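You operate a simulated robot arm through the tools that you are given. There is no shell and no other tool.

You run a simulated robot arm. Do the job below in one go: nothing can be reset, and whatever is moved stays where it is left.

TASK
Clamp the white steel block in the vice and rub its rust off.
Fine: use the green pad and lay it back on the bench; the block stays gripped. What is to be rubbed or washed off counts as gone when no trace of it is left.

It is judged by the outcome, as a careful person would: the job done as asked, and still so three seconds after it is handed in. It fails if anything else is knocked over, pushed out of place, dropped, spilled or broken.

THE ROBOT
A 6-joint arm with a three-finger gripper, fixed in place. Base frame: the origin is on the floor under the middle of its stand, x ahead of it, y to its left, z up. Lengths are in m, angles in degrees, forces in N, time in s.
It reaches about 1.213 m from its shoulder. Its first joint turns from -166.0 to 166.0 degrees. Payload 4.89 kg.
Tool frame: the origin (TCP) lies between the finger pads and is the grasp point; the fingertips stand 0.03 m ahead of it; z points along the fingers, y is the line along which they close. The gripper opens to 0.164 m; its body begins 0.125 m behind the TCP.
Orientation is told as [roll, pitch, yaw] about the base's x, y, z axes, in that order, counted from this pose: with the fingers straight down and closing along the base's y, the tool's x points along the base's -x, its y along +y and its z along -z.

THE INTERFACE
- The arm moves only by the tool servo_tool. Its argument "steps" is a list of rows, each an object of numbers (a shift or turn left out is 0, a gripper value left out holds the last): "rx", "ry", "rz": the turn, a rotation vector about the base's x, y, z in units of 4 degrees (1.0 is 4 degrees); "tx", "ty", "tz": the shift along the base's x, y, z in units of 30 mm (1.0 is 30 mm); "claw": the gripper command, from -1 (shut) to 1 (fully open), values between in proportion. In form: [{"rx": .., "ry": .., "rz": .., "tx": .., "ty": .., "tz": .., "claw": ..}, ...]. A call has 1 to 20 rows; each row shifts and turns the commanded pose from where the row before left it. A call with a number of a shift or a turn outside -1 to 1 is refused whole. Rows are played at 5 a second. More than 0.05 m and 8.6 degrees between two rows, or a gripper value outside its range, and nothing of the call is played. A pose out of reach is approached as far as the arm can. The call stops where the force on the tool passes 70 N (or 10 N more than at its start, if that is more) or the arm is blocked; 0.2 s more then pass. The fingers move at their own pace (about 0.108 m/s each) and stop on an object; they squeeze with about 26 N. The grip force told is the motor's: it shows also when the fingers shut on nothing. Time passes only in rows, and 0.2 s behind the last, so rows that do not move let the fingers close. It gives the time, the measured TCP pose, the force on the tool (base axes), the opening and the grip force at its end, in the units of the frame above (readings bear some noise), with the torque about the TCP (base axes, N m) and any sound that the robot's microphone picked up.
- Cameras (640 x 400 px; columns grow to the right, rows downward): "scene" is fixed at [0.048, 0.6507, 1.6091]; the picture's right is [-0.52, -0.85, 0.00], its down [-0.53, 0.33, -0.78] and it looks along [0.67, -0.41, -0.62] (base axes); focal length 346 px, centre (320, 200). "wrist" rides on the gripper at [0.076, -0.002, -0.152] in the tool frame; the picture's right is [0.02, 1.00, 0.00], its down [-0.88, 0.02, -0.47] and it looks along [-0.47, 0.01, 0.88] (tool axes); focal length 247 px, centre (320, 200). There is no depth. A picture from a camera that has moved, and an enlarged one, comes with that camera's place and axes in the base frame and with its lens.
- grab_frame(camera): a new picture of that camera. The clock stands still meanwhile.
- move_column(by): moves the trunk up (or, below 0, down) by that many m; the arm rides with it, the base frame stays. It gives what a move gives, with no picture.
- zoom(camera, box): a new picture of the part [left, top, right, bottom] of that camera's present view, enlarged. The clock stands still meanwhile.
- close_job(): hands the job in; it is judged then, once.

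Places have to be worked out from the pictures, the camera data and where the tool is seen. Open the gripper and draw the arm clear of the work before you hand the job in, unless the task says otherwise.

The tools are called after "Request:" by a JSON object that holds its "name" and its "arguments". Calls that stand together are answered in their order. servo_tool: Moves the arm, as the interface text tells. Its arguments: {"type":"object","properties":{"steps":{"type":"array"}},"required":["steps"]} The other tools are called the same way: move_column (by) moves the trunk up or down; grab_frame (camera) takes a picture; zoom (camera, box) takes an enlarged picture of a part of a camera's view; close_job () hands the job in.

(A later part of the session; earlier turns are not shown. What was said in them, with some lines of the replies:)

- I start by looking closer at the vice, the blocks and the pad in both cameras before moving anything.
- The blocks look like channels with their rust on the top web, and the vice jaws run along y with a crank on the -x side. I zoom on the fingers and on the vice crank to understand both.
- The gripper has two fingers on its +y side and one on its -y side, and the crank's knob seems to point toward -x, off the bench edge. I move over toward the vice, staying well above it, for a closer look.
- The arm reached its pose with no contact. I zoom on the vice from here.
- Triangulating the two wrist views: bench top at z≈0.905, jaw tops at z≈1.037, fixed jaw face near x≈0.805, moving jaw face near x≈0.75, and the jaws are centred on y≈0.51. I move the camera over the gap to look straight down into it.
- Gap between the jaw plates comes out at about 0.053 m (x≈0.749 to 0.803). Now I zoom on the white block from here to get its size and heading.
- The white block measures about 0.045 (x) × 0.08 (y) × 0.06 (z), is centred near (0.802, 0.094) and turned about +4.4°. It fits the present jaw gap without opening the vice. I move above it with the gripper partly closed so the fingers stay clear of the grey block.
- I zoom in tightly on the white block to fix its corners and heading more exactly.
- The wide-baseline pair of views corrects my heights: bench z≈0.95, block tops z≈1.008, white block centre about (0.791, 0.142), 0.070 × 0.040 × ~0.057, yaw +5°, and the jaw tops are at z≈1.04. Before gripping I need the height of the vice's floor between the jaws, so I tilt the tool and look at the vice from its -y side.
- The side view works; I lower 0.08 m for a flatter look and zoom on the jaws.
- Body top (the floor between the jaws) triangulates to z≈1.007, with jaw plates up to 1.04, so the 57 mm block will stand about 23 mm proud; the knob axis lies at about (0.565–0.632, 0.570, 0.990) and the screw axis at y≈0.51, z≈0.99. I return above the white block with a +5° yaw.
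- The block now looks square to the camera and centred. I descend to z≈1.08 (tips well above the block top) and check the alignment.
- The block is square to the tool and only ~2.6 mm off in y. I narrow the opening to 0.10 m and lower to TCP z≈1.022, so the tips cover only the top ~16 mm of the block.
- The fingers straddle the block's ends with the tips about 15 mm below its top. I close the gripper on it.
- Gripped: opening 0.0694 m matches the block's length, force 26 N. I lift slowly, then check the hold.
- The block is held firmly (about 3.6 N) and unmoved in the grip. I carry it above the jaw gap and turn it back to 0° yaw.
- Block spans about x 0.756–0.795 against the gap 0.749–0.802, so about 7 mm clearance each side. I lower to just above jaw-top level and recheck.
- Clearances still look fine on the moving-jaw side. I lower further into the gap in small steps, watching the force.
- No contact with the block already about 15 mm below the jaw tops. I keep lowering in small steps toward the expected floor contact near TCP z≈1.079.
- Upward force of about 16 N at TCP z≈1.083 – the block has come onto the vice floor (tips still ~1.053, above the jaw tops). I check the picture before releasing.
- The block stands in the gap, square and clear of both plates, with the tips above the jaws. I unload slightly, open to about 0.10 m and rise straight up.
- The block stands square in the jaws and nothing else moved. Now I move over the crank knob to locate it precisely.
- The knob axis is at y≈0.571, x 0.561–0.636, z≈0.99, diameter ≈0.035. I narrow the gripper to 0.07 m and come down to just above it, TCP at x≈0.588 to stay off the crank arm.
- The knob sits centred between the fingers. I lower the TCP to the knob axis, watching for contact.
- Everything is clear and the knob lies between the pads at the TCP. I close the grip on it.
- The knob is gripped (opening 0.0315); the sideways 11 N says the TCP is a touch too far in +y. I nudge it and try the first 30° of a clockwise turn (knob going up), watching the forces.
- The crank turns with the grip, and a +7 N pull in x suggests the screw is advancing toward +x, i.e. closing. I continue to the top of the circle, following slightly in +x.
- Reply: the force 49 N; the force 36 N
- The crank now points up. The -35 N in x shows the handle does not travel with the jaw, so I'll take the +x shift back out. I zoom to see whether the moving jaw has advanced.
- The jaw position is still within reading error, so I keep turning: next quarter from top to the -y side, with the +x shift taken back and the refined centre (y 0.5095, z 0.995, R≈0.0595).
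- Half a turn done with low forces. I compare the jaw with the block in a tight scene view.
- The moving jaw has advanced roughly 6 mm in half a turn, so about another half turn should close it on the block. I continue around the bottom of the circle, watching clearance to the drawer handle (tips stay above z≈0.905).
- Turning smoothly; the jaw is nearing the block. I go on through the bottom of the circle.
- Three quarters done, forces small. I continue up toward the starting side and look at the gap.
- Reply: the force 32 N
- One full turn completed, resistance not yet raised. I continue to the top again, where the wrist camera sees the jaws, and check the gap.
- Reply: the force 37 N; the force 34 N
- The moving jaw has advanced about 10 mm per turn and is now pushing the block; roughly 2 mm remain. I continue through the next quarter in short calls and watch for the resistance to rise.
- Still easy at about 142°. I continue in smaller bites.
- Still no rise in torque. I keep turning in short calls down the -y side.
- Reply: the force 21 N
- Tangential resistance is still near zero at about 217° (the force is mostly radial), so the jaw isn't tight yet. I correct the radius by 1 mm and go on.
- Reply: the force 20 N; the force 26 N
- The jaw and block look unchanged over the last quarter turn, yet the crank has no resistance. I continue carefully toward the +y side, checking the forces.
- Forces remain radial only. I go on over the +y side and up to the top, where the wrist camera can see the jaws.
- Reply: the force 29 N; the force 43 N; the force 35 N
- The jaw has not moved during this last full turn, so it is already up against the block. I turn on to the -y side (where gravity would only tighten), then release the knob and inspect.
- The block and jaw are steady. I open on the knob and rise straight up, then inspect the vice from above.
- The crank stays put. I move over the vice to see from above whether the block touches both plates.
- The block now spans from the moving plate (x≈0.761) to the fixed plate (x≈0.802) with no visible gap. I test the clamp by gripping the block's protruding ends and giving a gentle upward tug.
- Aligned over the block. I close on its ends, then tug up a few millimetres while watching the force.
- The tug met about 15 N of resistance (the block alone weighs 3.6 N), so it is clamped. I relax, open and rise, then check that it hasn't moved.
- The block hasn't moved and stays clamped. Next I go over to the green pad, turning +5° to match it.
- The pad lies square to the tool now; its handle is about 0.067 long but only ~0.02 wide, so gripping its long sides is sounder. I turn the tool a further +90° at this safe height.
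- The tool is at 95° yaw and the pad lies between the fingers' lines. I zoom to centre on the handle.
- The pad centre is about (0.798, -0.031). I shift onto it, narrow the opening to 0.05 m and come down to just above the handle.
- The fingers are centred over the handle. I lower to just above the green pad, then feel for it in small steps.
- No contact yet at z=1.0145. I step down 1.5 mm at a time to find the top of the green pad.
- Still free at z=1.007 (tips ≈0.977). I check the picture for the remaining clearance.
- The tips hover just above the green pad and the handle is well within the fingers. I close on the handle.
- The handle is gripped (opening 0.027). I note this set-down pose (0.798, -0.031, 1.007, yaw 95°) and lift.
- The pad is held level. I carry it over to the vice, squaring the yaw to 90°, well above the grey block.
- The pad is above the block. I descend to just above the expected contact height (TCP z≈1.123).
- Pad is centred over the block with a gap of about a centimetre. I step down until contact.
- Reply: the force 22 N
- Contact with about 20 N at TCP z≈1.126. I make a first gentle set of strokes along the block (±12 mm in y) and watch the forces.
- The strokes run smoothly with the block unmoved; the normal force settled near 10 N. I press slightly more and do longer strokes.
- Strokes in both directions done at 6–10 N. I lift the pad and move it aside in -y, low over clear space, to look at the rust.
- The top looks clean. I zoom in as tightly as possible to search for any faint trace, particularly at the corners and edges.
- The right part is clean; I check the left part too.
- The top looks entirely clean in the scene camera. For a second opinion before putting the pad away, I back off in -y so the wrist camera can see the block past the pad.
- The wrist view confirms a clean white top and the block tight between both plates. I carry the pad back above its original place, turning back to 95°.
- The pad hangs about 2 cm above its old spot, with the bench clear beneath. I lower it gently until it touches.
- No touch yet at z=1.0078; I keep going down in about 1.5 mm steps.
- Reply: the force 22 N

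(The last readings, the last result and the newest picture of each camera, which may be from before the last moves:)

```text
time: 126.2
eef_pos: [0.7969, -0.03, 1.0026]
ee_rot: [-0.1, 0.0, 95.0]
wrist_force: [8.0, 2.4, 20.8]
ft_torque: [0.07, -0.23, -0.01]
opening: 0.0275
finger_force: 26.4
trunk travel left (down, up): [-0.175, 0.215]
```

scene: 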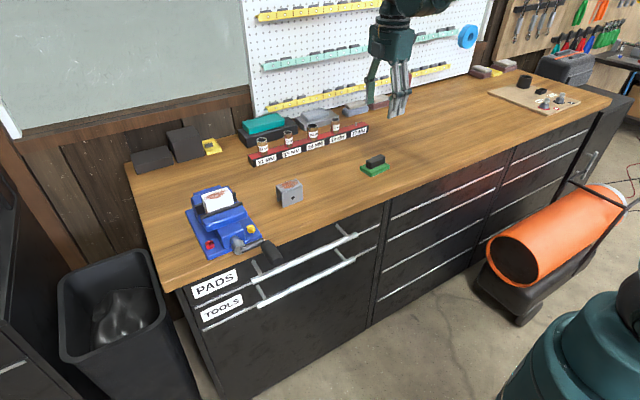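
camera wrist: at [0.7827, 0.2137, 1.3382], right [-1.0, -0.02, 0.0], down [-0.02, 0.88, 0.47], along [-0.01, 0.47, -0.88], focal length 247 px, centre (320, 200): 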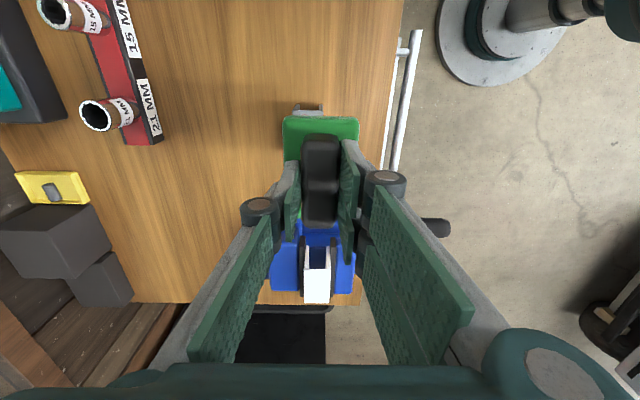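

The pad is down on the bench (about 20 N). I unload by a millimetre or so, open to 0.05 m and rise straight up.

Request:
{"name": "servo_tool", "arguments": {"steps": [{"tz": 0.05}, {"claw": -0.39}, {}, {}, {"tz": 0.2}, {"tz": 0.5}, {"tz": 0.8}, {"tz": 0.8}, {"tz": 0.8}, {"tz": 0.8}, {"tz": 0.8}, {"tz": 0.8}, {}]}}

Request:
{"name": "grab_frame", "arguments": {"camera": "scene"}}

Request:
{"name": "zoom", "arguments": {"camera": "scene", "box": [330, 130, 420, 200]}}

Request:
{"name": "grab_frame", "arguments": {"camera": "wrist"}}

```text
time: 129.0
eef_pos: [0.7973, -0.031, 1.17]
ee_rot: [-0.1, -0.1, 95.0]
wrist_force: [-1.6, -0.7, 0.0]
ft_torque: [-0.02, -0.03, -0.01]
opening: 0.05
finger_force: 0.1
trunk travel left (down, up): [-0.175, 0.215]
```

```text
taken
```

scene: 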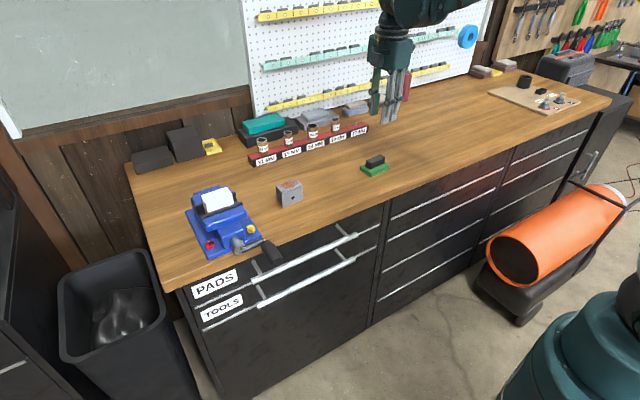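

```text
5.71 times, centred on (375, 165) of scene
camera zoom: at [0.048, 0.6507, 1.6091], right [-0.52, -0.85, 0.0], down [-0.53, 0.33, -0.78], along [0.67, -0.41, -0.62], focal length 1978 px, centre (6, 400)
```

zoom: 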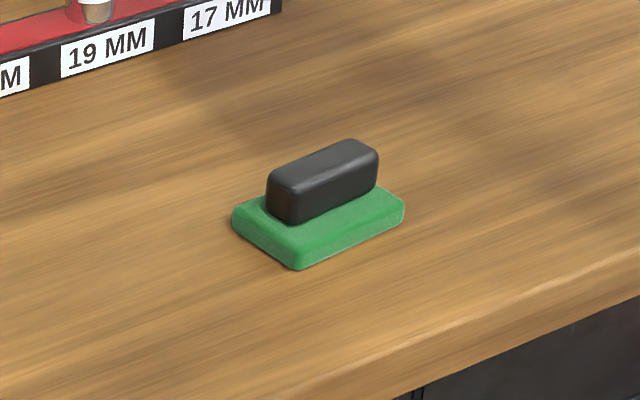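

```text
taken
camera wrist: at [0.8048, -0.1064, 1.3233], right [-0.99, -0.11, 0.0], down [-0.1, 0.88, 0.47], along [-0.05, 0.47, -0.88], focal length 247 px, centre (320, 200)
```

wrist: 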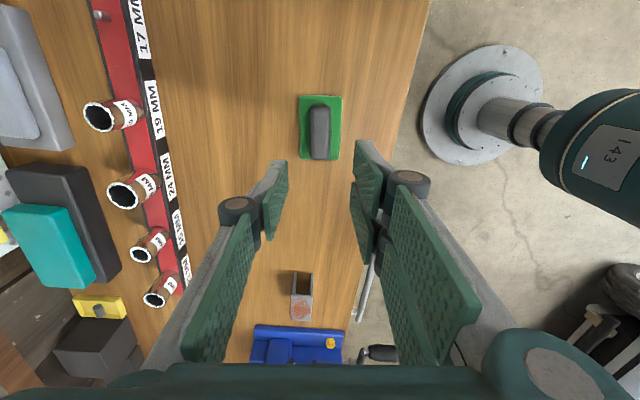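

The pad lies back in its place and everything else stands as at the start. I open the gripper fully, draw the arm up and back, and take a last look at the vice.

Request:
{"name": "servo_tool", "arguments": {"steps": [{"tz": 0.8, "claw": 1}, {"tz": 0.8}, {"tz": 0.8}, {"tz": 0.8}, {"tx": -0.9}, {"tx": -0.9}, {"tx": -0.9}, {"tx": -0.9}, {"tx": -0.9}, {"tx": -0.9}, {"tx": -0.9}, {"tx": -0.9}, {}]}}

Request:
{"name": "zoom", "arguments": {"camera": "scene", "box": [180, 170, 290, 280]}}

Request:
{"name": "zoom", "arguments": {"camera": "scene", "box": [196, 182, 240, 210]}}

Request:
{"name": "grab_frame", "arguments": {"camera": "scene"}}

```text
time: 131.8
eef_pos: [0.5829, -0.03, 1.264]
ee_rot: [-0.1, 0.0, 94.9]
wrist_force: [-2.1, -1.0, 0.7]
ft_torque: [-0.01, -0.12, 0.02]
opening: 0.1637
finger_force: 0.1
trunk travel left (down, up): [-0.175, 0.215]
```

```text
3.64 times, centred on (235, 225) of scene
camera zoom: at [0.048, 0.6507, 1.6091], right [-0.52, -0.85, 0.0], down [-0.53, 0.33, -0.78], along [0.67, -0.41, -0.62], focal length 1259 px, centre (629, 109)
```

zoom: 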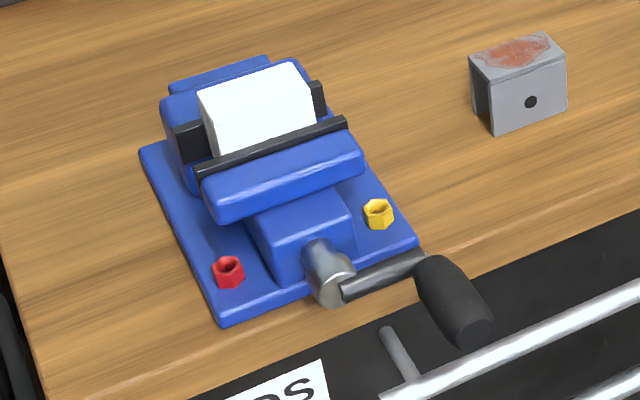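

```text
14.29 times, centred on (218, 196) of scene
camera zoom: at [0.048, 0.6507, 1.6091], right [-0.52, -0.85, 0.0], down [-0.53, 0.33, -0.78], along [0.67, -0.41, -0.62], focal length 4945 px, centre (1777, 257)
```

zoom: 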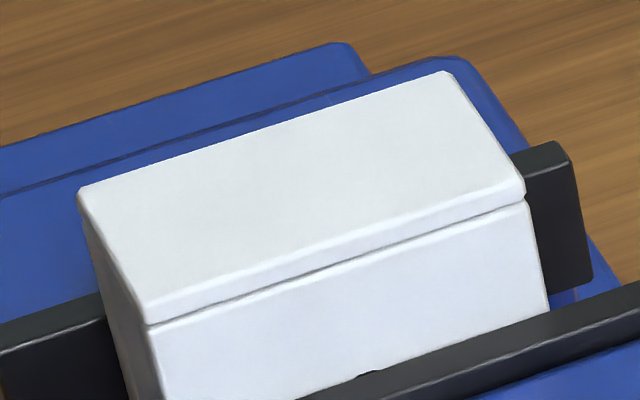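

```text
taken
```

scene: 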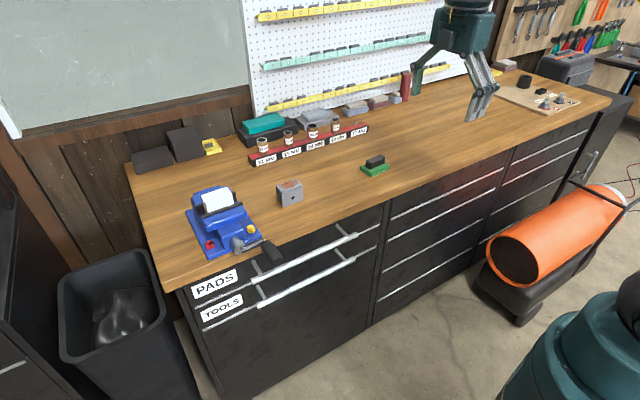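

The block is clamped and its top shows no rust in the zoomed scene view. The pad lies back in its place, the grey block and everything else stand where they were, and the arm is clear with the gripper open. I hand the job in.

Request:
{"name": "close_job", "arguments": {}}

```text
The job is handed in.
```

I clamped the white block in the vice and rubbed its rust off with the green pad. Close-up views from both cameras show a clean white top.

- **Clamp:** The moving jaw stopped against the block after about one turn of the crank, and I turned it on to about two and a half. The crank never stiffened, so I tested the hold with an upward tug. It met about 15 N of resistance, while the block alone weighs about 3.6 N, and the block did not move.
- **Rust:** I rubbed along and across the top. I did not get a direct view of the block's far side or the insides of its legs. The rust I saw at the start was only on the top.
- **Pad and bench:** The pad is back on the bench where it came from. The grey block and everything else are where they were. The crank now points to the opposite side from where it started.

I opened the gripper and drew the arm clear before handing in.
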